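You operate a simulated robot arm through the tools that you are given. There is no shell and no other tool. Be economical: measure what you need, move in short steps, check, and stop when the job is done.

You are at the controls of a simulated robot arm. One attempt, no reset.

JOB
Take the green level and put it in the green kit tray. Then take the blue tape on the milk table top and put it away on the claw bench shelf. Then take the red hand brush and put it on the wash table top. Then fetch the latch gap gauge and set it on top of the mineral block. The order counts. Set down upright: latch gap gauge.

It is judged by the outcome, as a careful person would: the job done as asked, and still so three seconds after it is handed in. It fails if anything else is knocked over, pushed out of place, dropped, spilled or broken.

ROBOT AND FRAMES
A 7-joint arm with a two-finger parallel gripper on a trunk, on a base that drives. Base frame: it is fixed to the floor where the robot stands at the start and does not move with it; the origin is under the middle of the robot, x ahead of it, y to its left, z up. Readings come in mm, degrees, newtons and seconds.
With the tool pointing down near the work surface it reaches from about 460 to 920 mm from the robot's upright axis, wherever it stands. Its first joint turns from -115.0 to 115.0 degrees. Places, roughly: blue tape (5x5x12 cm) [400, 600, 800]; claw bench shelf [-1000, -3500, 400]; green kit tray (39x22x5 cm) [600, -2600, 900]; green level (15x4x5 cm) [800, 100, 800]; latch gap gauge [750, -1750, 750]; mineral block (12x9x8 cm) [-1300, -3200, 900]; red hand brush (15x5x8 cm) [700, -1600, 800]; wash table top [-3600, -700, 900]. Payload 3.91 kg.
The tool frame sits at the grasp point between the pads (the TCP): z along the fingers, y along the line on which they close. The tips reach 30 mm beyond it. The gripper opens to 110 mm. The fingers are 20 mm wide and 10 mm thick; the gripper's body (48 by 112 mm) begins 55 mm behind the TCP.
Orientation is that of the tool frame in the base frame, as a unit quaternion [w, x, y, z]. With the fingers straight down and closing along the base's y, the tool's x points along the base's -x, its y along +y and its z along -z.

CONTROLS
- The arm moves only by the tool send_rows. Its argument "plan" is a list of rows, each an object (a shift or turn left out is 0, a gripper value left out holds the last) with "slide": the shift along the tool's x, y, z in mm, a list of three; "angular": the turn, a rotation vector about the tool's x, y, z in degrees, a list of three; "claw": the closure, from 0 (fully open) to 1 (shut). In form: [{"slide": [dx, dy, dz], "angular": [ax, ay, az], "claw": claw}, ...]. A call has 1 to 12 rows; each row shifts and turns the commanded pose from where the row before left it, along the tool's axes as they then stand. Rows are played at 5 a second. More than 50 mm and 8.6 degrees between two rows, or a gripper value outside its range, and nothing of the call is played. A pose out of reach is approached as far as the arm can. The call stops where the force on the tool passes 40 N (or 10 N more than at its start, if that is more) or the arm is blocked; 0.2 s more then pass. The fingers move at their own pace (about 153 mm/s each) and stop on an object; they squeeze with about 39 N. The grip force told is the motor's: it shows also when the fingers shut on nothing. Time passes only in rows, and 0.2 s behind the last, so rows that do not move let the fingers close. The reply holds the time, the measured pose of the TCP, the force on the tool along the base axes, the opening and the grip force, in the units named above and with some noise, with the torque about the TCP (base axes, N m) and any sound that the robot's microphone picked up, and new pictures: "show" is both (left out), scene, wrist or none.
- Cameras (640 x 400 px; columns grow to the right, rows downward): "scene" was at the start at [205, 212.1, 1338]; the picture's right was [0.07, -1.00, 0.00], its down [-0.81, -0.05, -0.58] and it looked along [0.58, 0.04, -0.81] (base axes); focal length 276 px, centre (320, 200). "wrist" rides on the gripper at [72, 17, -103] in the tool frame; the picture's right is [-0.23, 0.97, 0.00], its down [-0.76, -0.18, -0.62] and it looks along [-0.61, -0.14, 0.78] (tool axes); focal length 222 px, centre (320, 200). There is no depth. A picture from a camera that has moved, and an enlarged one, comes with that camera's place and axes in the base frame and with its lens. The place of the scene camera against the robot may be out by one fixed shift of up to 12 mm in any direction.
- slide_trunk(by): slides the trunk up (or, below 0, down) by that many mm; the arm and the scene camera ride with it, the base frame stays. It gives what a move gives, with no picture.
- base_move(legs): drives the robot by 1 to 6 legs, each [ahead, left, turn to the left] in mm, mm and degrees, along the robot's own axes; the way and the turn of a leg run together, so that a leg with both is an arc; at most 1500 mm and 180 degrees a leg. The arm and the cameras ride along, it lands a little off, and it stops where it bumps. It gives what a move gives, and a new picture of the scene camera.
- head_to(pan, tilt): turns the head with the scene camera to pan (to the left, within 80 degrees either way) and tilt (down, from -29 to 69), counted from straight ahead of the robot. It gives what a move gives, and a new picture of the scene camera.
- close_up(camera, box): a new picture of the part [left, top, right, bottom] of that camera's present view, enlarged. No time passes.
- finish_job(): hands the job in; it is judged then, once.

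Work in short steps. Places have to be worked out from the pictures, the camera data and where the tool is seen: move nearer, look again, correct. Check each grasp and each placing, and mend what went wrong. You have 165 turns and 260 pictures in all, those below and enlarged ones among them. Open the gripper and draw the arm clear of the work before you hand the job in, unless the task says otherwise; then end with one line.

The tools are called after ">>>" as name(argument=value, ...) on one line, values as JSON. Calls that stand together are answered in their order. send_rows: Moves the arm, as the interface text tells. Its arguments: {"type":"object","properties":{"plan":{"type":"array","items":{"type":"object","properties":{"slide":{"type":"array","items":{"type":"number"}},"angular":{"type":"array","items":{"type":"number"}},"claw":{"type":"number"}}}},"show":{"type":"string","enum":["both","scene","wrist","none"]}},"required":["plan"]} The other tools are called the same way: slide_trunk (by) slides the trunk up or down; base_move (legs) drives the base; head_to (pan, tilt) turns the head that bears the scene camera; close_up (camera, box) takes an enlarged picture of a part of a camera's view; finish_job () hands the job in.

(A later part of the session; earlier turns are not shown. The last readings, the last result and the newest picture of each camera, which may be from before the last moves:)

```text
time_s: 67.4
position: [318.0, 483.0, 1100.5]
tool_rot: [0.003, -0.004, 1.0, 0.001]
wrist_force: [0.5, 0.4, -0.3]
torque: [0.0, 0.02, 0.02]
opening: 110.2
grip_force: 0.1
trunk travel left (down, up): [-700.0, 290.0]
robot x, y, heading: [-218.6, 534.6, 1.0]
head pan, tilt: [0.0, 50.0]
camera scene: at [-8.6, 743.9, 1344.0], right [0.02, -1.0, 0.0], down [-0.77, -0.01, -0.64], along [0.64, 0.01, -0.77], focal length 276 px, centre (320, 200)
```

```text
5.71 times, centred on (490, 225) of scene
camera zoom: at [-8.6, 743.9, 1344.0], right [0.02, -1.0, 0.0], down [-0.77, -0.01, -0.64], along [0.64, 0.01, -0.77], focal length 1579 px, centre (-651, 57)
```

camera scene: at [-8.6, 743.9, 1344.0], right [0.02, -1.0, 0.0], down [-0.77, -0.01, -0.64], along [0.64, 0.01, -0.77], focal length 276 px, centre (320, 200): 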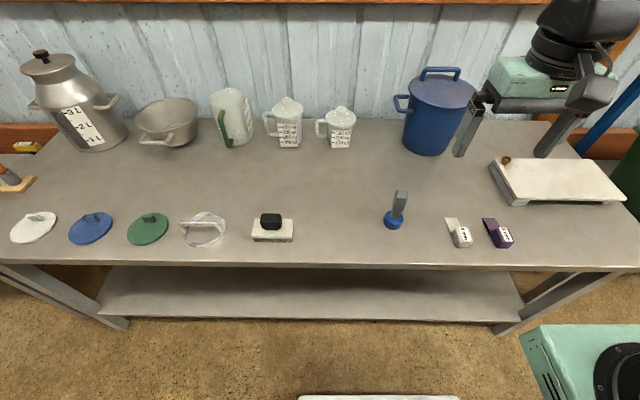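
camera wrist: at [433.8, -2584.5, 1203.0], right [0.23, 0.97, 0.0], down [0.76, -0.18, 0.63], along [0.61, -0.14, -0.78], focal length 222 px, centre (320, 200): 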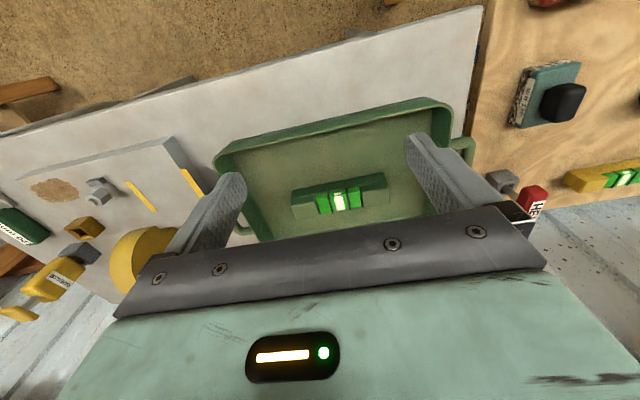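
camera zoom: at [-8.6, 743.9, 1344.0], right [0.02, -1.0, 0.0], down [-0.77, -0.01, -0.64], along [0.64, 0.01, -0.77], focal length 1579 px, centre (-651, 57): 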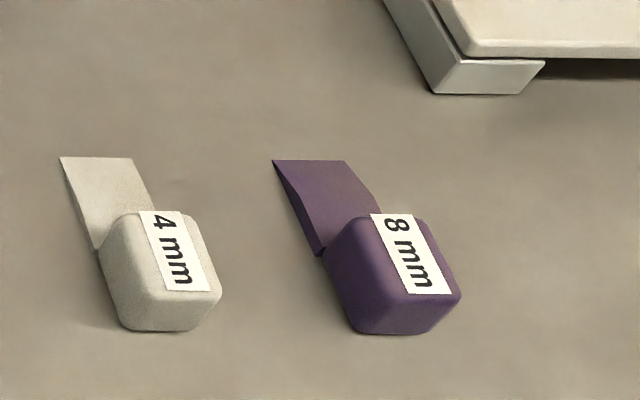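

It is a blue roll on a grey handle with a block on top (block at about z 820–860), standing at (407, 562). Since it must go onto a low shelf, I'll grip the block with the fingers horizontal and the camera on top, so first I turn the gripper 180°.

>>> send_rows(plan=[{"angular": [0, 0, 8.2]}, {"angular": [0, 0, 8.2]}, {"angular": [0, 0, 8.2]}, {"angular": [0, 0, 8.2]}, {"angular": [0, 0, 8.2]}, {"angular": [0, 0, 8.2]}, {"angular": [0, 0, 8.2]}, {"angular": [0, 0, 8.2]}, {"angular": [0, 0, 8.2]}, {"angular": [0, 0, 8.2]}, {"angular": [0, 0, 8.2]}], show="none")

>>> send_rows(plan=[{"angular": [0, 0, 8.2]}, {"angular": [0, 0, 8.2]}, {"angular": [0, 0, 8.2]}, {"angular": [0, 0, 8.2]}, {"angular": [0, 0, 8.2]}, {"angular": [0, 0, 8.2]}, {"angular": [0, 0, 8.2]}, {"angular": [0, 0, 8.2]}, {"angular": [0, 0, 8.2]}, {"angular": [0, 0, 8.2]}, {"angular": [0, 0, 7.5]}], show="wrist")

```text
time_s: 69.8
position: [319.8, 483.4, 1099.6]
tool_rot: [0.001, 0.707, 0.707, 0.003]
wrist_force: [0.5, -0.3, 0.1]
torque: [-0.03, 0.03, -0.02]
opening: 110.4
grip_force: 0.0
trunk travel left (down, up): [-700.0, 290.0]
robot x, y, heading: [-210.3, 534.2, 1.1]
head pan, tilt: [0.0, 50.0]
```

```text
time_s: 72.4
position: [324.0, 439.6, 1089.9]
tool_rot: [-0.003, 1.0, -0.026, -0.012]
wrist_force: [-0.4, 0.2, 0.4]
torque: [0.02, -0.02, 0.0]
opening: 110.0
grip_force: 0.0
out of reach, approached as far as the arm can: row 10
trunk travel left (down, up): [-700.0, 290.0]
robot x, y, heading: [-220.1, 535.6, 0.9]
head pan, tilt: [0.0, 50.0]
stopped in row 11: the arm was blocked; the commanded pose is now the measured one
camera wrist: at [397.0, 417.7, 1191.7], right [-0.28, -0.96, 0.0], down [-0.74, 0.21, 0.64], along [-0.62, 0.18, -0.77], focal length 222 px, centre (320, 200)
```

wrist: 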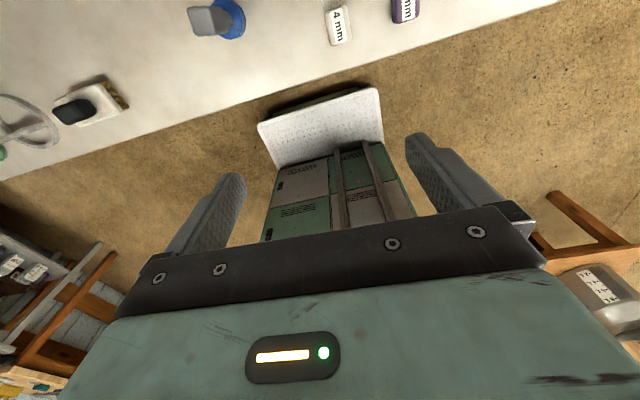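

Yaw is nearly 180°. Now I'll pitch the tool up toward horizontal and see how the arm takes it.

>>> send_rows(plan=[{"angular": [0, 8, 0]}, {"angular": [0, 8, 0]}, {"angular": [0, 8, 0]}, {"angular": [0, 8, 0]}, {"angular": [0, 8, 0]}, {"angular": [0, 8, 0]}], show="scene")

```text
time_s: 73.8
position: [389.2, 449.6, 1134.6]
tool_rot: [0.008, 0.92, -0.025, 0.392]
wrist_force: [0.4, -0.3, 0.3]
torque: [0.03, 0.0, 0.03]
opening: 110.2
grip_force: 0.1
out of reach, approached as far as the arm can: row 4, 5, 6
trunk travel left (down, up): [-700.0, 290.0]
robot x, y, heading: [-213.0, 534.1, 0.9]
head pan, tilt: [0.0, 50.0]
camera scene: at [-8.8, 743.8, 1344.0], right [0.02, -1.0, 0.0], down [-0.77, -0.01, -0.64], along [0.64, 0.01, -0.77], focal length 276 px, centre (320, 200)
```

scene: 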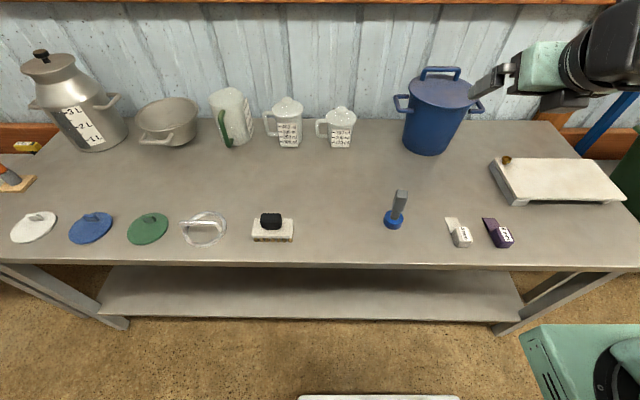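

About 46° was reached, and the arm wants more radius. I'll move further out and continue pitching.

>>> send_rows(plan=[{"slide": [20, 0, 24]}, {"slide": [20, 0, 24]}, {"slide": [20, 0, 24]}, {"slide": [20, 0, 24]}, {"angular": [0, 8.4, 0]}, {"angular": [0, 8.4, 0]}, {"angular": [0, 8.4, 0]}, {"angular": [0, 8.4, 0]}, {"angular": [0, 8.4, 0]}], show="both")

```text
time_s: 75.8
position: [514.1, 444.8, 1126.5]
tool_rot: [0.012, 0.764, -0.021, 0.645]
wrist_force: [0.2, 0.4, 0.9]
torque: [0.0, 0.03, 0.04]
opening: 110.1
grip_force: 0.1
out of reach, approached as far as the arm can: row 9
trunk travel left (down, up): [-700.0, 290.0]
robot x, y, heading: [-218.9, 534.2, 0.8]
head pan, tilt: [0.0, 50.0]
camera scene: at [-9.0, 743.8, 1344.2], right [0.02, -1.0, 0.0], down [-0.77, -0.01, -0.64], along [0.64, 0.01, -0.77], focal length 276 px, centre (320, 200)
camera wrist: at [422.3, 430.6, 1215.6], right [-0.08, -0.97, -0.23], down [-0.73, 0.22, -0.64], along [0.68, 0.11, -0.73], focal length 222 px, centre (320, 200)
```

scene: 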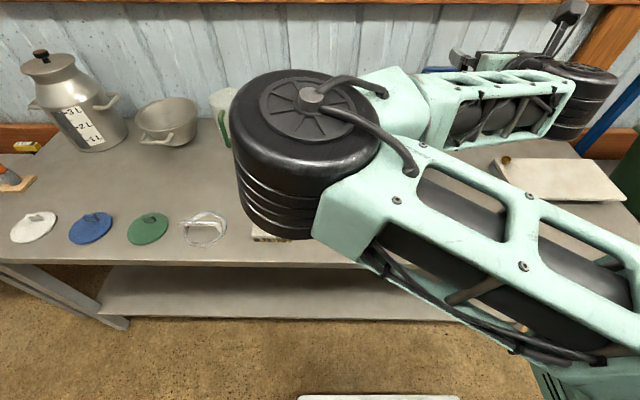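
wrist: 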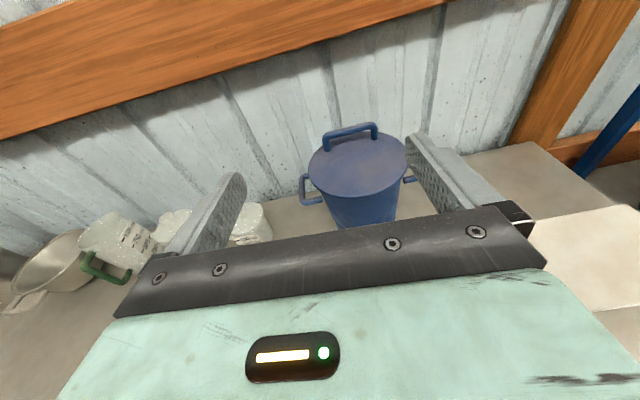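

The tool is at about 80° pitch, nearly horizontal with the camera on top. I'll keep this arm posture and use base and trunk: back off so the gripper is in front of the tape, then lower.

>>> base_move(legs=[[-260, 0, 0], [0, 115, 0]])

>>> slide_trunk(by=-200)

>>> send_rows(plan=[{"angular": [0, 4, 0]}])

```text
time_s: 78.5
position: [254.8, 553.5, 1126.5]
tool_rot: [0.014, 0.764, -0.021, 0.644]
wrist_force: [0.6, 1.2, -0.2]
torque: [-0.01, 0.02, 0.0]
opening: 110.0
grip_force: 0.1
trunk travel left (down, up): [-700.0, 290.0]
robot x, y, heading: [-473.4, 644.4, 0.9]
head pan, tilt: [0.0, 50.0]
camera scene: at [-267.7, 854.1, 1343.9], right [0.01, -1.0, 0.0], down [-0.77, -0.01, -0.64], along [0.64, 0.01, -0.77], focal length 276 px, centre (320, 200)
```

scene: 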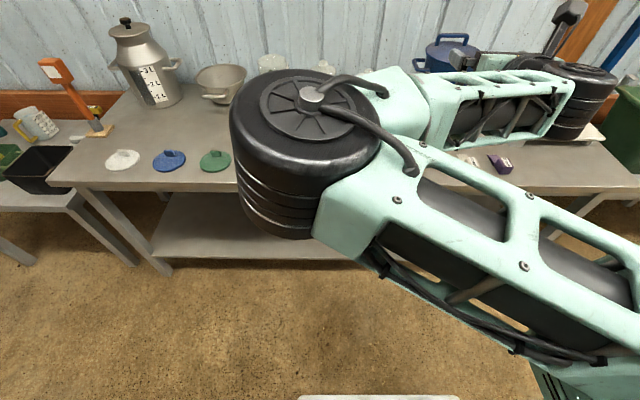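

```text
time_s: 80.6
position: [255.1, 554.1, 927.0]
tool_rot: [0.014, 0.764, -0.021, 0.645]
wrist_force: [1.1, -1.8, 0.4]
torque: [-0.03, -0.02, 0.03]
opening: 110.0
grip_force: 0.1
trunk travel left (down, up): [-500.0, 490.0]
robot x, y, heading: [-473.8, 642.5, 1.1]
head pan, tilt: [0.0, 50.0]
```

```text
time_s: 81.0
position: [254.5, 553.2, 927.1]
tool_rot: [0.014, 0.764, -0.021, 0.644]
wrist_force: [0.3, -0.8, -0.2]
torque: [0.02, -0.01, -0.01]
opening: 110.1
grip_force: 0.1
out of reach, approached as far as the arm can: row 1
trunk travel left (down, up): [-500.0, 490.0]
robot x, y, heading: [-474.3, 644.1, 1.0]
head pan, tilt: [0.0, 50.0]
camera scene: at [-267.8, 854.1, 1144.0], right [0.01, -1.0, 0.0], down [-0.77, -0.01, -0.64], along [0.64, 0.01, -0.77], focal length 276 px, centre (320, 200)
camera wrist: at [163.7, 540.7, 1014.8], right [-0.09, -0.97, -0.23], down [-0.73, 0.22, -0.64], along [0.67, 0.11, -0.73], focal length 222 px, centre (320, 200)
```

scene: 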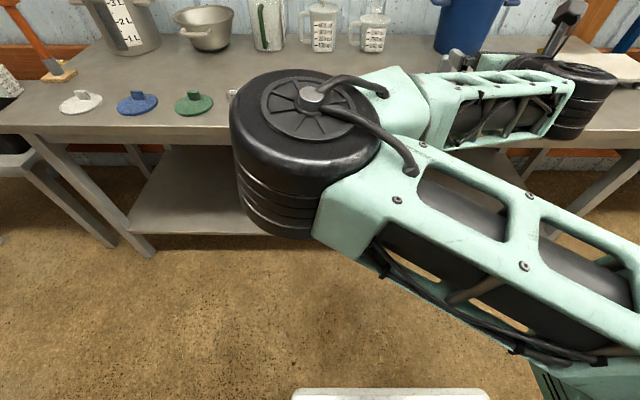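
wrist: 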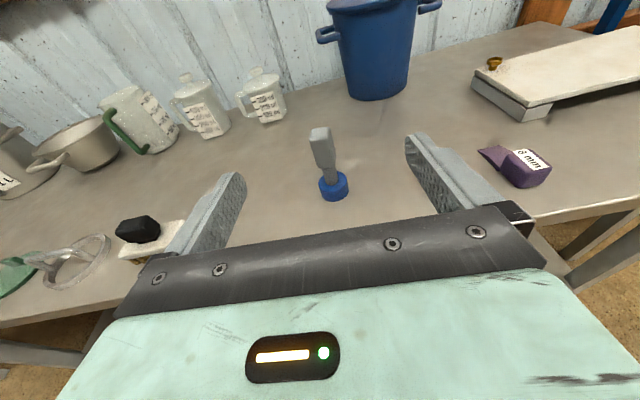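

The wrist view puts the tape at (422, 555) with the block centre at z ≈ 841. I'll lower the trunk to that height and drive forward most of the way.

>>> slide_trunk(by=-88)

>>> base_move(legs=[[100, 0, 0]])

>>> send_rows(plan=[{}], show="wrist")

```text
time_s: 82.3
position: [254.3, 553.4, 839.5]
tool_rot: [0.014, 0.764, -0.021, 0.644]
wrist_force: [0.2, 0.9, -0.7]
torque: [0.0, 0.02, -0.05]
opening: 110.0
grip_force: 0.0
trunk travel left (down, up): [-412.0, 578.0]
robot x, y, heading: [-473.9, 640.6, 1.0]
head pan, tilt: [0.0, 50.0]
```

```text
time_s: 83.4
position: [354.5, 556.7, 838.3]
tool_rot: [0.013, 0.765, -0.02, 0.644]
wrist_force: [0.2, -0.5, -0.5]
torque: [0.0, -0.03, 0.01]
opening: 110.0
grip_force: 0.1
trunk travel left (down, up): [-412.0, 578.0]
robot x, y, heading: [-376.5, 641.5, 0.9]
head pan, tilt: [0.0, 50.0]
camera scene: at [-168.8, 855.9, 1056.0], right [0.02, -1.0, 0.0], down [-0.77, -0.01, -0.64], along [0.64, 0.01, -0.77], focal length 276 px, centre (320, 200)
```

scene: 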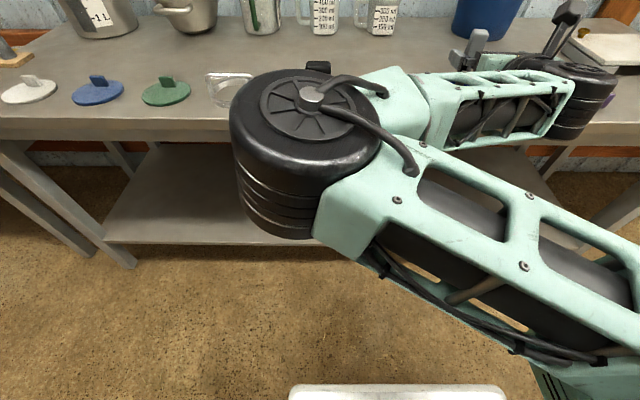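

```text
time_s: 83.8
position: [354.2, 557.1, 838.7]
tool_rot: [0.013, 0.764, -0.021, 0.645]
wrist_force: [-0.7, -0.6, 0.9]
torque: [0.01, 0.03, -0.01]
opening: 110.0
grip_force: 0.1
trunk travel left (down, up): [-412.0, 578.0]
robot x, y, heading: [-378.1, 643.2, 0.9]
head pan, tilt: [0.0, 50.0]
camera wrist: at [263.0, 542.9, 926.7], right [-0.09, -0.97, -0.23], down [-0.73, 0.22, -0.64], along [0.67, 0.11, -0.73], focal length 222 px, centre (320, 200)
```

wrist: 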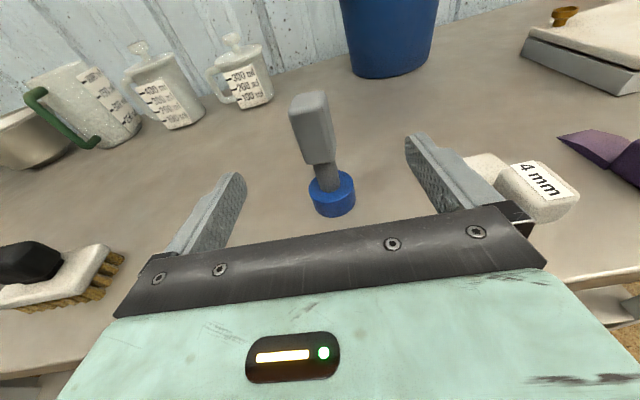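

Tape refined at (428, 554), block centre about z 835. I'll advance the fingers around the block.

>>> send_rows(plan=[{"slide": [3.2, -0.5, 25]}, {"slide": [3.2, -0.5, 25]}, {"slide": [3.2, -0.5, 23]}, {}], show="wrist")

```text
time_s: 84.8
position: [428.0, 554.1, 835.4]
tool_rot: [0.013, 0.764, -0.02, 0.644]
wrist_force: [-1.0, -0.3, -0.2]
torque: [-0.01, -0.03, -0.01]
opening: 110.1
grip_force: 0.0
trunk travel left (down, up): [-412.0, 578.0]
robot x, y, heading: [-375.7, 641.1, 1.1]
head pan, tilt: [0.0, 50.0]
camera wrist: at [336.9, 540.4, 924.5], right [-0.09, -0.97, -0.23], down [-0.73, 0.22, -0.64], along [0.67, 0.11, -0.73], focal length 222 px, centre (320, 200)
```

wrist: 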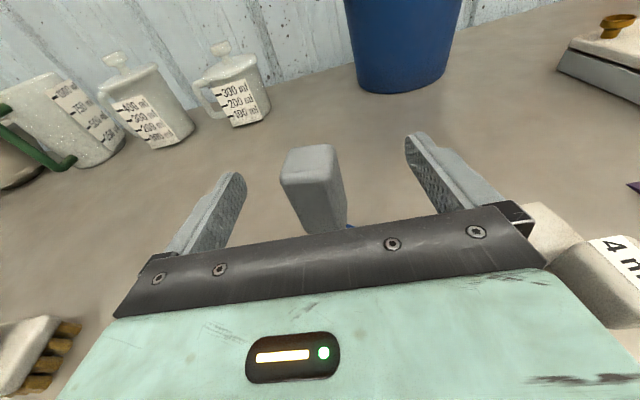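

Block is between the pads. Close, check, and lift.

>>> send_rows(plan=[{"claw": 1}, {}, {}, {}, {"slide": [20, 0, -3]}, {"slide": [40, 0, -7]}], show="wrist")

```text
time_s: 86.2
position: [427.7, 555.9, 894.9]
tool_rot: [0.014, 0.765, -0.021, 0.643]
wrist_force: [0.1, -0.3, -1.3]
torque: [0.02, -0.02, 0.04]
opening: 27.6
grip_force: 38.9
trunk travel left (down, up): [-412.0, 578.0]
robot x, y, heading: [-371.8, 646.3, 0.6]
head pan, tilt: [0.0, 50.0]
camera wrist: at [337.5, 541.4, 984.3], right [-0.09, -0.97, -0.23], down [-0.74, 0.22, -0.64], along [0.67, 0.11, -0.73], focal length 222 px, centre (320, 200)
```

wrist: 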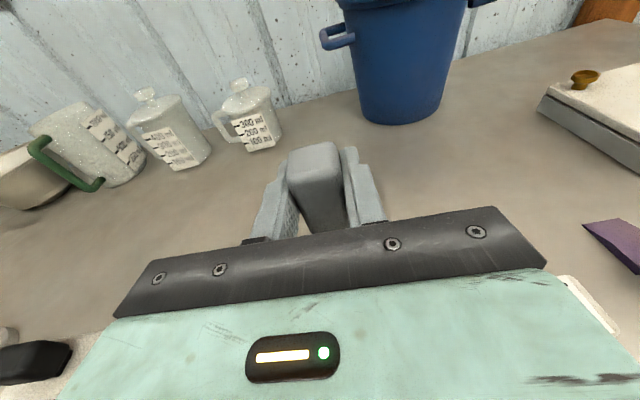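

The tape is held. I'll raise the trunk, back away from the table, and look around for the way to the claw bench.

>>> slide_trunk(by=250)

>>> base_move(legs=[[-300, 0, 0]])

>>> head_to(pan=-80, tilt=15)

```text
time_s: 88.8
position: [428.3, 555.0, 1145.3]
tool_rot: [0.013, 0.765, -0.02, 0.644]
wrist_force: [0.5, -0.1, -0.5]
torque: [-0.01, -0.03, -0.01]
opening: 27.5
grip_force: 39.5
trunk travel left (down, up): [-662.0, 328.0]
robot x, y, heading: [-371.5, 642.5, 0.9]
head pan, tilt: [0.0, 50.0]
```

```text
time_s: 90.8
position: [213.7, 510.0, 1146.2]
tool_rot: [0.03, 0.765, -0.04, 0.642]
wrist_force: [-0.3, -0.5, -0.3]
torque: [-0.01, 0.02, 0.02]
opening: 27.5
grip_force: 38.8
trunk travel left (down, up): [-662.0, 328.0]
robot x, y, heading: [-584.8, 639.7, -2.0]
head pan, tilt: [0.0, 50.0]
stopped in leg 1: the robot was blocked; the commanded pose is now the measured one
camera scene: at [-366.8, 840.3, 1305.9], right [-0.04, -1.0, 0.0], down [-0.77, 0.03, -0.64], along [0.64, -0.02, -0.77], focal length 276 px, centre (320, 200)
```

scene: 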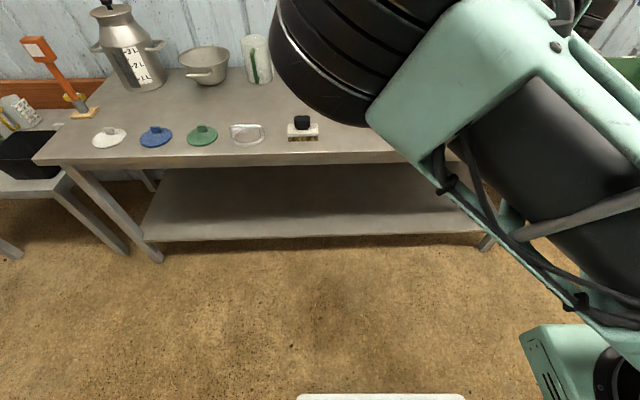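

```text
time_s: 92.3
position: [214.9, 508.0, 1146.5]
tool_rot: [0.03, 0.764, -0.04, 0.643]
wrist_force: [0.7, 0.0, -1.0]
torque: [-0.02, 0.0, -0.02]
opening: 27.4
grip_force: 39.1
trunk travel left (down, up): [-662.0, 328.0]
robot x, y, heading: [-580.1, 645.1, -2.1]
head pan, tilt: [-80.0, 15.0]
camera scene: at [-430.9, 750.7, 1359.6], right [-0.99, -0.14, 0.0], down [-0.04, 0.26, -0.97], along [0.13, -0.96, -0.26], focal length 276 px, centre (320, 200)
```

scene: 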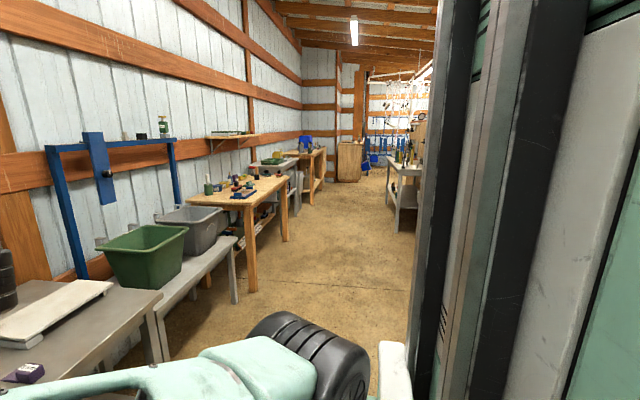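

The robot touched something behind it at x ≈ -585, so I won't back up further. The aisle along -y is clear, and the claw bench seems to start at about (-990, -2870). I'll move forward, turn right 90°, and look.

>>> base_move(legs=[[350, 0, 2], [0, 0, -90]])

>>> head_to(pan=-20, tilt=20)

>>> head_to(pan=-78, tilt=20)

```text
time_s: 98.5
position: [-358.3, -163.5, 1145.9]
tool_rot: [-0.475, -0.514, 0.567, -0.435]
wrist_force: [0.3, -0.4, -1.2]
torque: [0.01, 0.02, 0.03]
opening: 27.3
grip_force: 39.1
trunk travel left (down, up): [-662.0, 328.0]
robot x, y, heading: [-231.7, 636.3, -91.6]
head pan, tilt: [-80.0, 15.0]
camera scene: at [-133.2, 475.9, 1359.7], right [-0.14, 0.99, 0.0], down [0.26, 0.04, -0.97], along [-0.96, -0.14, -0.26], focal length 276 px, centre (320, 200)
```

scene: 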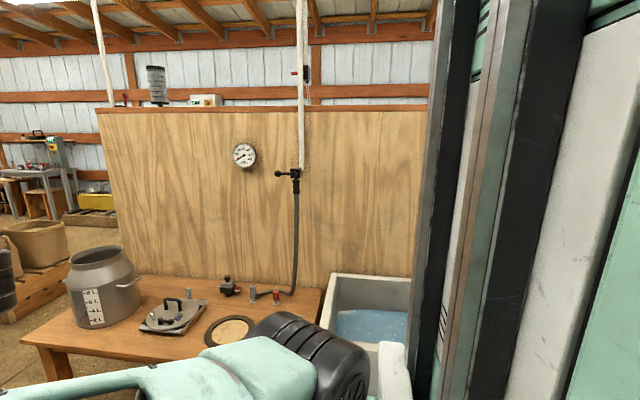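

```text
time_s: 99.8
position: [-358.4, -162.5, 1146.1]
tool_rot: [-0.474, -0.514, 0.566, -0.436]
wrist_force: [-0.8, -0.2, -1.0]
torque: [-0.01, 0.03, 0.03]
opening: 27.3
grip_force: 39.4
trunk travel left (down, up): [-662.0, 328.0]
robot x, y, heading: [-227.1, 628.5, -91.8]
head pan, tilt: [-20.0, 20.0]
camera scene: at [-75.2, 403.0, 1351.5], right [-0.93, 0.37, 0.0], down [0.13, 0.32, -0.94], along [-0.35, -0.87, -0.34], focal length 276 px, centre (320, 200)
```

scene: 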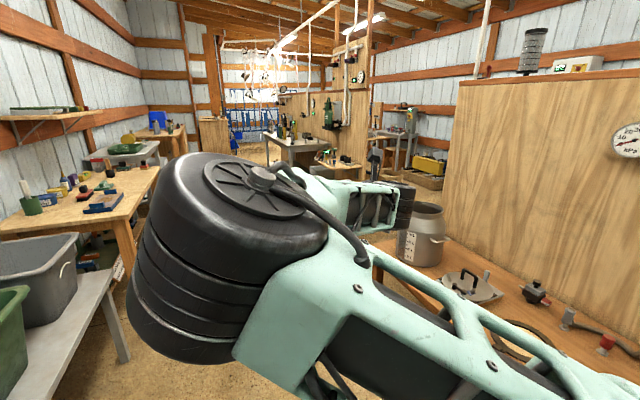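

```text
time_s: 101.1
position: [-358.7, -163.2, 1146.2]
tool_rot: [-0.475, -0.514, 0.567, -0.435]
wrist_force: [0.1, -0.3, -1.3]
torque: [-0.01, -0.01, -0.01]
opening: 27.2
grip_force: 39.2
trunk travel left (down, up): [-662.0, 328.0]
robot x, y, heading: [-231.5, 636.1, -91.8]
head pan, tilt: [-78.0, 20.0]
camera scene: at [-132.4, 472.7, 1351.5], right [-0.18, 0.98, 0.0], down [0.34, 0.06, -0.94], along [-0.92, -0.17, -0.34], focal length 276 px, centre (320, 200)
```

scene: 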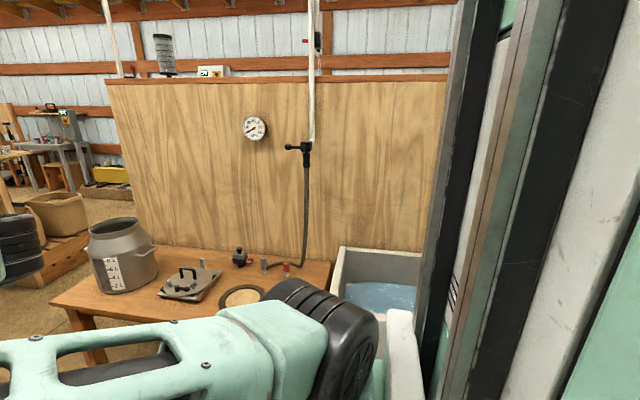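

Nothing is disturbed at the wash place behind. I'll drive along the aisle toward the claw bench.

>>> base_move(legs=[[1400, 60, 1.8], [1300, 60, 0]])

>>> head_to(pan=-45, tilt=30)

```text
time_s: 114.3
position: [-204.1, -2897.6, 1146.3]
tool_rot: [-0.465, -0.525, 0.557, -0.444]
wrist_force: [-0.2, -0.3, -0.7]
torque: [0.01, -0.01, -0.01]
opening: 27.4
grip_force: 39.1
trunk travel left (down, up): [-662.0, 328.0]
robot x, y, heading: [-107.5, -2093.8, -89.5]
head pan, tilt: [-78.0, 20.0]
camera scene: at [-1.8, -2253.1, 1351.5], right [-0.22, 0.98, 0.0], down [0.33, 0.07, -0.94], along [-0.92, -0.2, -0.34], focal length 276 px, centre (320, 200)
```

scene: 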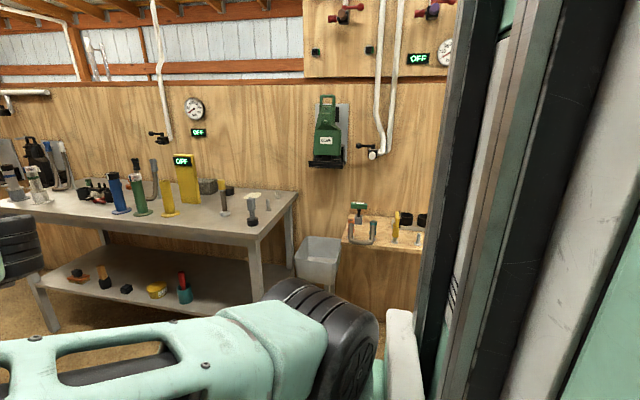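

```text
time_s: 115.3
position: [-204.8, -2897.3, 1145.8]
tool_rot: [-0.466, -0.525, 0.557, -0.444]
wrist_force: [-0.9, 0.1, -0.8]
torque: [0.03, 0.04, 0.01]
opening: 27.4
grip_force: 38.7
trunk travel left (down, up): [-662.0, 328.0]
robot x, y, heading: [-108.2, -2092.3, -89.5]
head pan, tilt: [-45.0, 30.0]
camera scene: at [25.7, -2297.4, 1335.5], right [-0.71, 0.7, 0.0], down [0.35, 0.36, -0.87], along [-0.61, -0.62, -0.5], focal length 276 px, centre (320, 200)
```

scene: 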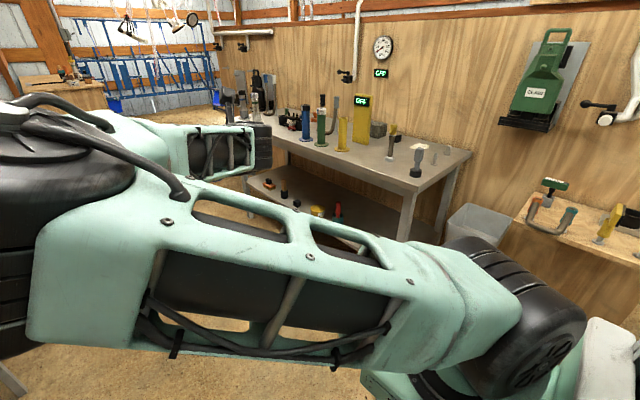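

The shelf has free space at its near (right) end, around (-1000, -2960). The bench front is at x ≈ -805. I'll raise the trunk a bit, drive on, and turn to face the bench.

>>> slide_trunk(by=100)

>>> base_move(legs=[[950, 40, -0.5], [0, 0, -90]])

>>> head_to(pan=-20, tilt=35)

```text
time_s: 116.7
position: [-204.0, -2897.0, 1246.1]
tool_rot: [-0.466, -0.525, 0.558, -0.443]
wrist_force: [-0.2, 0.8, -1.4]
torque: [0.0, 0.0, 0.01]
opening: 27.4
grip_force: 39.5
trunk travel left (down, up): [-762.0, 228.0]
robot x, y, heading: [-109.5, -2098.9, -89.8]
head pan, tilt: [-45.0, 30.0]
```

```text
time_s: 125.5
position: [-859.5, -2935.1, 1246.5]
tool_rot: [-0.643, 0.032, 0.765, 0.023]
wrist_force: [-0.4, 0.0, -0.5]
torque: [-0.04, -0.02, 0.0]
opening: 27.4
grip_force: 38.9
trunk travel left (down, up): [-762.0, 228.0]
robot x, y, heading: [-60.9, -3053.8, 179.2]
head pan, tilt: [-45.0, 30.0]
camera scene: at [-276.5, -3185.0, 1435.5], right [0.72, 0.7, 0.0], down [0.35, -0.36, -0.87], along [-0.6, 0.62, -0.5], focal length 276 px, centre (320, 200)
```

scene: 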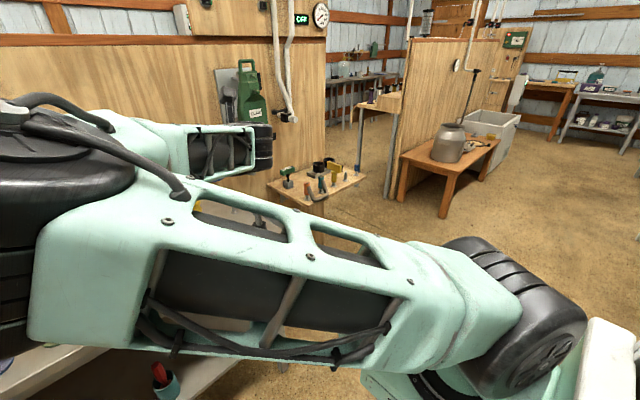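

```text
time_s: 126.4
position: [-859.2, -2934.1, 1246.9]
tool_rot: [-0.643, 0.032, 0.764, 0.023]
wrist_force: [-0.4, -0.6, -0.1]
torque: [0.01, -0.01, 0.0]
opening: 27.4
grip_force: 39.0
trunk travel left (down, up): [-762.0, 228.0]
robot x, y, heading: [-59.6, -3049.7, 179.1]
head pan, tilt: [-20.0, 35.0]
camera scene: at [-295.8, -3218.5, 1427.7], right [0.36, 0.93, 0.0], down [0.54, -0.2, -0.82], along [-0.77, 0.29, -0.57], focal length 276 px, centre (320, 200)
```

scene: 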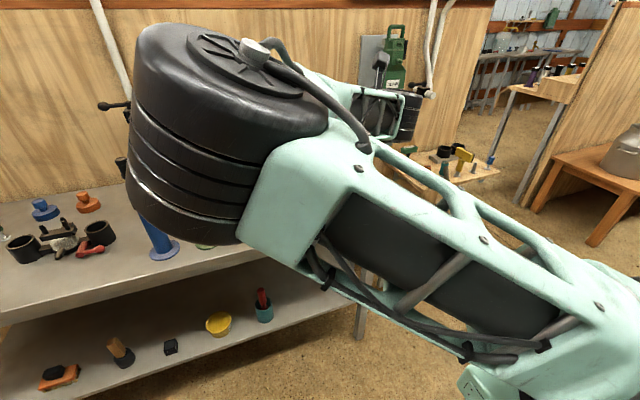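

I'll retract the arm 73 mm, back off a little and shift 50 mm left, so the gripper can go down clear in front of the bench.

>>> send_rows(plan=[{"slide": [-3, 0, -25]}, {"slide": [-3, 0, -25]}, {"slide": [-3, 0, -23]}], show="none")

>>> base_move(legs=[[-60, 48, 0.8]])

>>> send_rows(plan=[{}], show="wrist")

```text
time_s: 127.2
position: [-785.1, -2940.5, 1249.7]
tool_rot: [-0.643, 0.032, 0.765, 0.023]
wrist_force: [-1.1, 1.0, -1.1]
torque: [0.02, -0.01, 0.0]
opening: 27.4
grip_force: 39.4
trunk travel left (down, up): [-762.0, 228.0]
robot x, y, heading: [-61.2, -3046.1, 179.1]
head pan, tilt: [-20.0, 35.0]
```

```text
time_s: 128.3
position: [-727.3, -2998.8, 1250.0]
tool_rot: [-0.643, 0.026, 0.765, 0.018]
wrist_force: [-0.1, 0.3, -1.0]
torque: [0.03, 0.0, 0.03]
opening: 27.4
grip_force: 38.9
trunk travel left (down, up): [-762.0, 228.0]
robot x, y, heading: [1.6, -3095.8, 179.9]
head pan, tilt: [-20.0, 35.0]
camera scene: at [-232.8, -3269.8, 1427.7], right [0.34, 0.94, 0.0], down [0.54, -0.2, -0.82], along [-0.77, 0.28, -0.57], focal length 276 px, centre (320, 200)
```

scene: 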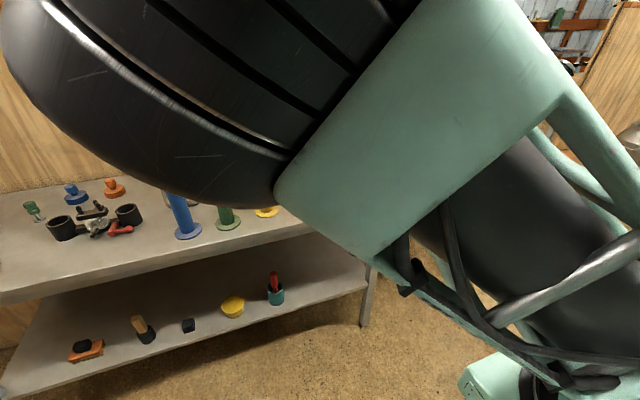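

```text
time_s: 128.7
position: [-727.0, -2999.7, 1249.9]
tool_rot: [-0.643, 0.027, 0.765, 0.019]
wrist_force: [0.3, -0.4, -0.3]
torque: [0.01, 0.01, -0.01]
opening: 27.3
grip_force: 38.5
trunk travel left (down, up): [-762.0, 228.0]
robot x, y, heading: [2.2, -3100.7, 180.2]
head pan, tilt: [-20.0, 35.0]
camera wrist: at [-637.1, -2987.1, 1338.5], right [0.1, 0.97, -0.23], down [0.73, -0.23, -0.64], along [-0.67, -0.1, -0.73], focal length 222 px, centre (320, 200)
```

wrist: 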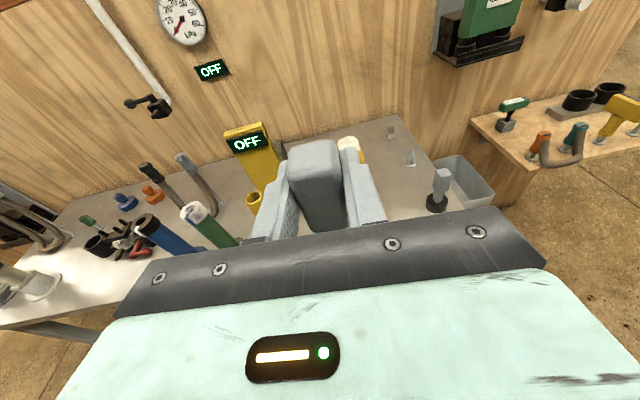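

Triangulation gives a shelf height of z ≈ 347, with its front edge near x ≈ -965. I'll lower the trunk in front of the bench and look.

>>> slide_trunk(by=-650)

>>> send_rows(plan=[{}], show="both")

```text
refused: -650 is not a number from -400 to 400
```

```text
time_s: 129.1
position: [-726.5, -2997.4, 1250.5]
tool_rot: [-0.644, 0.026, 0.765, 0.018]
wrist_force: [-1.1, -0.1, -1.0]
torque: [-0.02, 0.01, 0.0]
opening: 27.4
grip_force: 39.3
trunk travel left (down, up): [-762.0, 228.0]
robot x, y, heading: [3.3, -3097.3, 180.0]
head pan, tilt: [-20.0, 35.0]
camera scene: at [-232.8, -3269.8, 1427.7], right [0.34, 0.94, 0.0], down [0.54, -0.2, -0.82], along [-0.77, 0.28, -0.57], focal length 276 px, centre (320, 200)
camera wrist: at [-637.1, -2987.2, 1338.5], right [0.1, 0.97, -0.23], down [0.73, -0.23, -0.64], along [-0.67, -0.1, -0.73], focal length 222 px, centre (320, 200)
```

scene: 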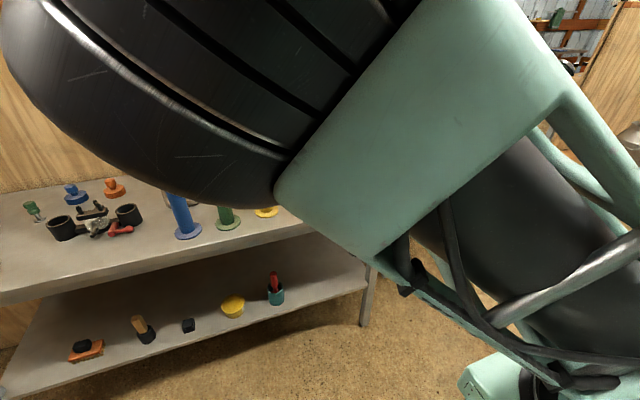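
wrist: 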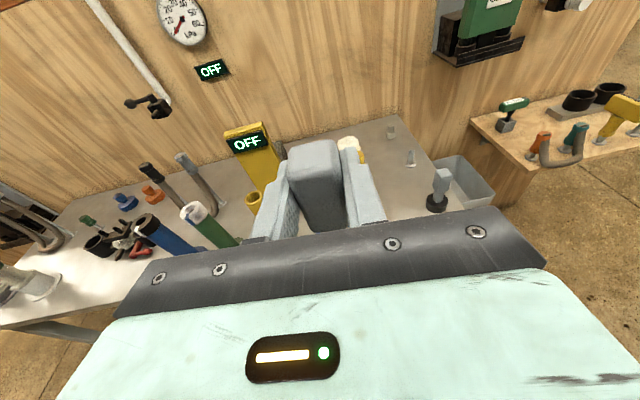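

The slide limit per call is 400 mm, so I'll do it in two.

>>> slide_trunk(by=-350)

>>> slide_trunk(by=-350)

>>> send_rows(plan=[{}], show="both")

```text
time_s: 132.5
position: [-726.6, -2998.7, 900.0]
tool_rot: [-0.643, 0.026, 0.765, 0.018]
wrist_force: [-0.5, 0.2, -1.5]
torque: [0.01, 0.01, -0.01]
opening: 27.4
grip_force: 38.7
trunk travel left (down, up): [-412.0, 578.0]
robot x, y, heading: [5.3, -3098.3, 179.6]
head pan, tilt: [-20.0, 35.0]
```

```text
time_s: 135.9
position: [-726.9, -2998.5, 550.2]
tool_rot: [-0.643, 0.026, 0.765, 0.018]
wrist_force: [0.9, -0.1, -0.2]
torque: [0.01, 0.05, 0.01]
opening: 27.5
grip_force: 38.7
trunk travel left (down, up): [-62.0, 928.0]
robot x, y, heading: [3.6, -3098.9, 179.8]
head pan, tilt: [-20.0, 35.0]
```

```text
time_s: 136.3
position: [-727.0, -2998.3, 551.0]
tool_rot: [-0.643, 0.026, 0.765, 0.018]
wrist_force: [0.2, 0.7, -1.2]
torque: [0.02, 0.03, 0.01]
opening: 27.4
grip_force: 39.4
trunk travel left (down, up): [-62.0, 928.0]
robot x, y, heading: [1.9, -3100.4, 180.0]
head pan, tilt: [-20.0, 35.0]
camera scene: at [-232.7, -3269.8, 727.7], right [0.34, 0.94, 0.0], down [0.54, -0.2, -0.82], along [-0.77, 0.28, -0.57], focal length 276 px, centre (320, 200)
camera wrist: at [-637.1, -2987.2, 638.5], right [0.1, 0.97, -0.23], down [0.73, -0.23, -0.64], along [-0.67, -0.1, -0.73], focal length 222 px, centre (320, 200)
```

scene: 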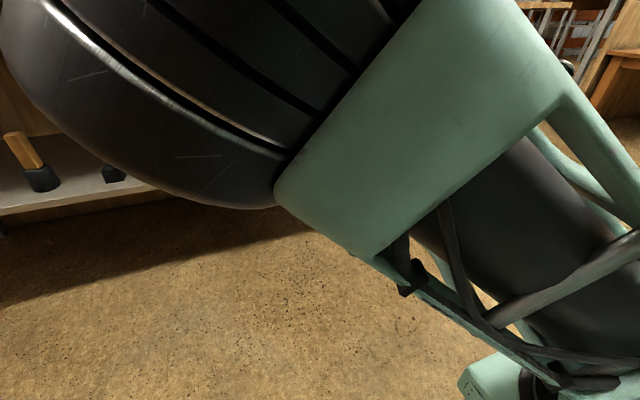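
wrist: 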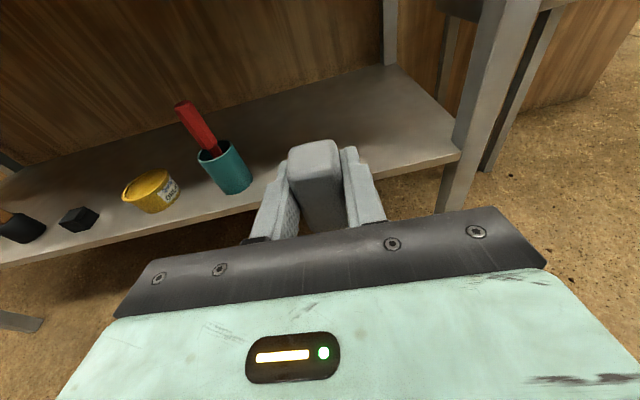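

The free area is clear: shelf front at x ≈ -935, its right end at y ≈ -2770, cup at y ≈ -3200. The target is (-1040, -2985). I'll lower the remaining trunk travel and drive in partway.

>>> slide_trunk(by=-60)

>>> base_move(legs=[[200, 0, 0]])

>>> send_rows(plan=[{}], show="wrist")

```text
time_s: 137.3
position: [-726.7, -2998.8, 490.3]
tool_rot: [-0.643, 0.025, 0.765, 0.018]
wrist_force: [0.1, -0.7, -0.6]
torque: [0.0, -0.01, -0.04]
opening: 27.4
grip_force: 39.2
trunk travel left (down, up): [-2.0, 988.0]
robot x, y, heading: [1.2, -3096.7, 179.8]
head pan, tilt: [-20.0, 35.0]
```

```text
time_s: 138.9
position: [-922.5, -2996.7, 490.8]
tool_rot: [-0.643, 0.027, 0.765, 0.019]
wrist_force: [0.7, 0.8, -0.4]
torque: [0.03, -0.03, 0.02]
opening: 27.4
grip_force: 39.5
trunk travel left (down, up): [-2.0, 988.0]
robot x, y, heading: [-193.3, -3094.8, 179.7]
head pan, tilt: [-20.0, 35.0]
camera scene: at [-429.4, -3269.1, 667.7], right [0.34, 0.94, 0.0], down [0.54, -0.2, -0.82], along [-0.77, 0.28, -0.57], focal length 276 px, centre (320, 200)
```

scene: 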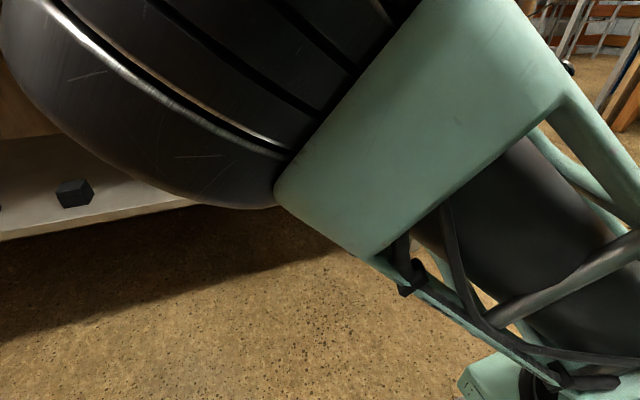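

```text
time_s: 139.3
position: [-922.6, -2997.8, 490.5]
tool_rot: [-0.643, 0.028, 0.765, 0.02]
wrist_force: [0.0, -0.1, -0.7]
torque: [0.01, -0.05, 0.0]
opening: 27.4
grip_force: 38.8
trunk travel left (down, up): [-2.0, 988.0]
robot x, y, heading: [-196.0, -3094.9, 179.8]
head pan, tilt: [-20.0, 35.0]
camera wrist: at [-833.3, -2985.8, 578.5], right [0.1, 0.97, -0.23], down [0.73, -0.23, -0.64], along [-0.67, -0.1, -0.73], focal length 222 px, centre (320, 200)
```

wrist: 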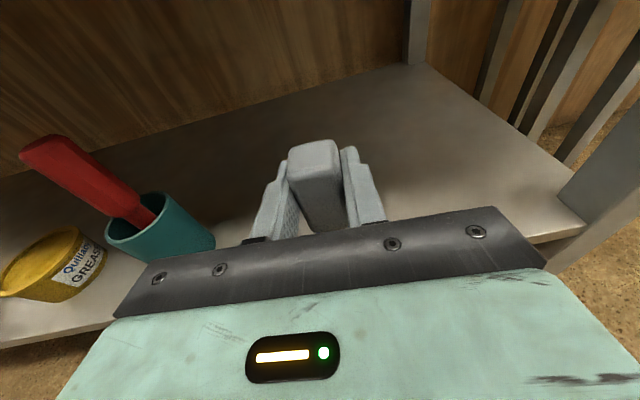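

Clear on both sides. I'll extend the arm 115 mm further in, level.

>>> send_rows(plan=[{"slide": [5, 0.7, 28.5]}, {"slide": [5, 0.7, 28.5]}, {"slide": [5, 0.7, 28.5]}, {"slide": [5, 0.7, 28.5]}, {}], show="wrist")

```text
time_s: 140.5
position: [-1037.4, -2988.4, 489.5]
tool_rot: [-0.644, 0.027, 0.765, 0.019]
wrist_force: [-0.4, 0.4, -0.5]
torque: [0.01, -0.02, -0.03]
opening: 27.3
grip_force: 39.3
trunk travel left (down, up): [-2.0, 988.0]
robot x, y, heading: [-193.4, -3098.1, 179.6]
head pan, tilt: [-20.0, 35.0]
camera wrist: at [-948.8, -2976.3, 578.1], right [0.1, 0.97, -0.23], down [0.73, -0.23, -0.64], along [-0.67, -0.1, -0.73], focal length 222 px, centre (320, 200)
```

wrist: 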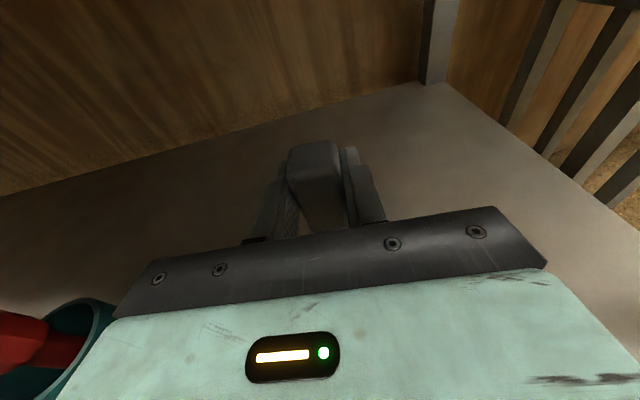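

In position. Lower straight down, with small steps until contact.

>>> send_rows(plan=[{"slide": [-14.8, 0, 2.6]}, {"slide": [-14.8, 0, 2.6]}, {"slide": [-4, 0, 0.7]}, {"slide": [-3, 0, 0.5]}, {"slide": [-3, 0, 0.5]}, {"slide": [-3, 0, 0.5]}, {"slide": [-3, 0, 0.5]}, {"slide": [-3, 0, 0.5]}, {"slide": [-3, 0, 0.5]}], show="none")

```text
time_s: 141.8
position: [-1038.8, -2986.6, 456.1]
tool_rot: [-0.65, 0.027, 0.759, 0.018]
wrist_force: [0.9, -1.2, 14.0]
torque: [0.08, -0.37, -0.02]
opening: 27.5
grip_force: 38.8
trunk travel left (down, up): [-2.0, 988.0]
robot x, y, heading: [-193.4, -3097.9, 180.0]
head pan, tilt: [-20.0, 35.0]
stopped in row 6: the force on the tool passed its limit (the readings are from after the stop); the commanded pose is now the measured one
```

Contact with the shelf. I'll open slightly, check, then withdraw straight back.

>>> send_rows(plan=[{"slide": [1, 0, 0]}, {"claw": 0.5}, {}, {"claw": 0}, {}, {}], show="wrist")

```text
time_s: 143.2
position: [-1038.9, -2986.9, 455.6]
tool_rot: [-0.648, 0.027, 0.761, 0.018]
wrist_force: [0.1, 0.0, -0.1]
torque: [0.0, -0.01, 0.02]
opening: 110.0
grip_force: 0.1
trunk travel left (down, up): [-2.0, 988.0]
robot x, y, heading: [-195.3, -3099.4, 179.9]
head pan, tilt: [-20.0, 35.0]
camera wrist: at [-948.6, -2975.5, 542.5], right [0.1, 0.97, -0.23], down [0.72, -0.23, -0.65], along [-0.68, -0.1, -0.72], focal length 222 px, centre (320, 200)
```

wrist: 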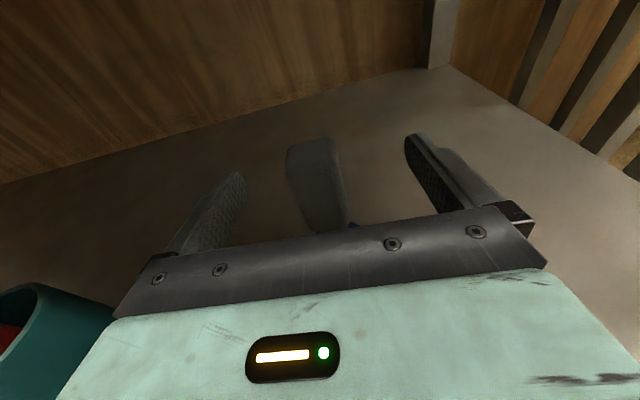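

The tape stands on the shelf. Withdraw straight back.

>>> send_rows(plan=[{"slide": [-4.5, 0, -28.5]}, {"slide": [-4.5, 0, -28.5]}, {"slide": [-4.5, 0, -28.5]}, {"slide": [-4.5, 0, -28.5]}], show="wrist")

>>> base_move(legs=[[-200, 0, 0]])

>>> send_rows(plan=[{}], show="wrist")

```text
time_s: 144.2
position: [-922.8, -2994.4, 458.7]
tool_rot: [-0.648, 0.027, 0.761, 0.018]
wrist_force: [-0.5, 0.8, 0.6]
torque: [0.01, -0.01, 0.0]
opening: 109.9
grip_force: 0.1
trunk travel left (down, up): [-2.0, 988.0]
robot x, y, heading: [-193.1, -3096.6, 180.0]
head pan, tilt: [-20.0, 35.0]
camera wrist: at [-832.0, -2982.8, 544.7], right [0.1, 0.97, -0.23], down [0.72, -0.23, -0.65], along [-0.68, -0.1, -0.72], focal length 222 px, centre (320, 200)
```

wrist: 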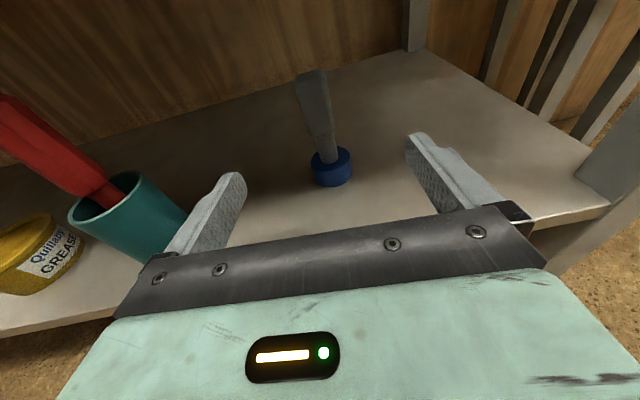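

```text
time_s: 145.8
position: [-724.3, -2993.5, 457.3]
tool_rot: [-0.648, 0.028, 0.761, 0.018]
wrist_force: [0.1, -0.5, -0.6]
torque: [0.01, -0.03, 0.01]
opening: 110.2
grip_force: 0.1
trunk travel left (down, up): [-2.0, 988.0]
robot x, y, heading: [-1.0, -3095.0, 179.9]
head pan, tilt: [-20.0, 35.0]
camera scene: at [-231.3, -3269.5, 667.7], right [0.35, 0.94, 0.0], down [0.54, -0.2, -0.82], along [-0.77, 0.28, -0.57], focal length 276 px, centre (320, 200)
```

scene: 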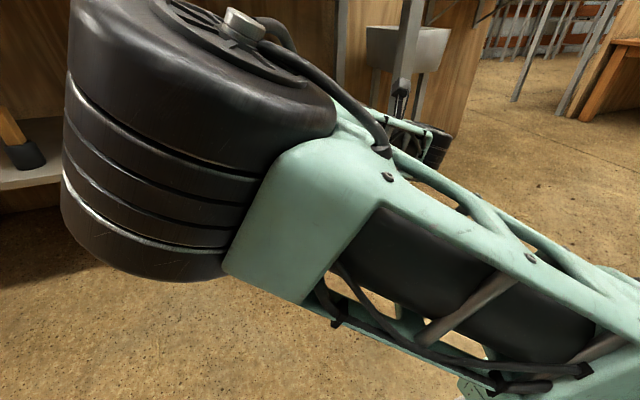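

```text
time_s: 146.2
position: [-724.5, -2994.9, 458.9]
tool_rot: [-0.648, 0.027, 0.761, 0.018]
wrist_force: [0.2, -0.2, -1.3]
torque: [-0.01, 0.01, 0.01]
opening: 110.0
grip_force: 0.2
trunk travel left (down, up): [-2.0, 988.0]
robot x, y, heading: [2.3, -3098.9, 179.8]
head pan, tilt: [-20.0, 35.0]
camera wrist: at [-634.1, -2982.8, 544.8], right [0.1, 0.97, -0.23], down [0.72, -0.23, -0.65], along [-0.68, -0.1, -0.72], focal length 222 px, centre (320, 200)
```

wrist: 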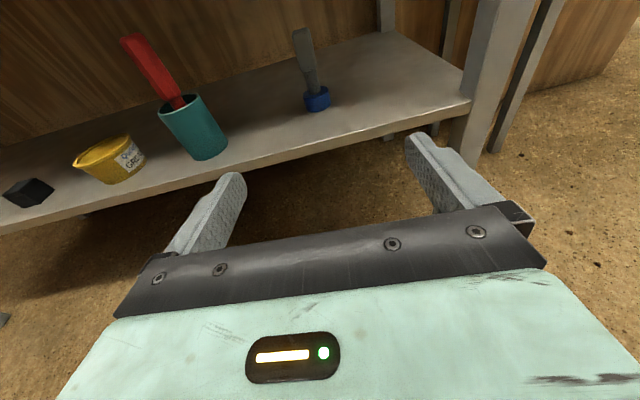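

The tape stands well on the shelf. I'll raise the trunk and bring the tool back to pointing down.

>>> slide_trunk(by=350)

>>> slide_trunk(by=350)

>>> send_rows(plan=[{"angular": [0, -8.2, 0]}, {"angular": [0, -8.2, 0]}, {"angular": [0, -8.2, 0]}, {"angular": [0, -8.2, 0]}, {"angular": [0, -8.2, 0]}, {"angular": [0, -8.2, 0]}, {"angular": [0, -8.2, 0]}, {"angular": [0, -8.2, 0]}, {"angular": [0, -8.2, 0]}, {"angular": [0, -6.8, 0]}], show="scene")

```text
time_s: 149.6
position: [-724.2, -2994.2, 807.3]
tool_rot: [-0.648, 0.028, 0.761, 0.019]
wrist_force: [-0.1, 0.0, -0.8]
torque: [-0.02, -0.01, -0.01]
opening: 110.0
grip_force: 0.1
trunk travel left (down, up): [-352.0, 638.0]
robot x, y, heading: [4.8, -3096.8, 179.8]
head pan, tilt: [-20.0, 35.0]
```

```text
time_s: 153.0
position: [-724.2, -2994.7, 1157.0]
tool_rot: [-0.648, 0.028, 0.761, 0.019]
wrist_force: [0.8, -0.5, -0.5]
torque: [-0.01, 0.03, -0.02]
opening: 110.0
grip_force: 0.1
trunk travel left (down, up): [-702.0, 288.0]
robot x, y, heading: [0.2, -3095.4, 179.7]
head pan, tilt: [-20.0, 35.0]
```

```text
time_s: 155.2
position: [-724.4, -2994.8, 1158.2]
tool_rot: [-0.001, 0.032, 0.999, -0.003]
wrist_force: [0.2, -0.4, 0.1]
torque: [-0.01, 0.01, 0.0]
opening: 110.1
grip_force: 0.1
trunk travel left (down, up): [-702.0, 288.0]
robot x, y, heading: [4.7, -3096.2, 179.5]
head pan, tilt: [-20.0, 35.0]
camera scene: at [-230.9, -3269.6, 1367.7], right [0.35, 0.94, 0.0], down [0.54, -0.2, -0.82], along [-0.77, 0.28, -0.57], focal length 276 px, centre (320, 200)
```

scene: 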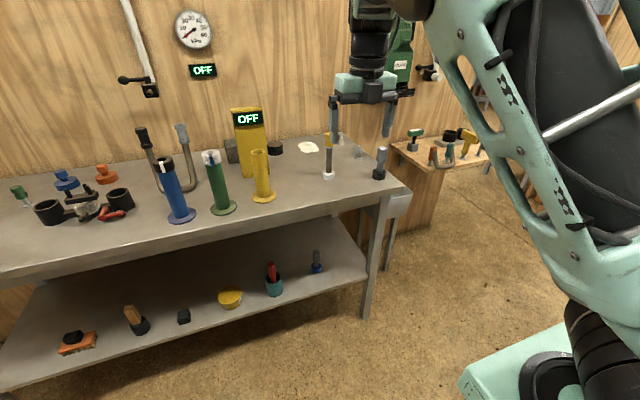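

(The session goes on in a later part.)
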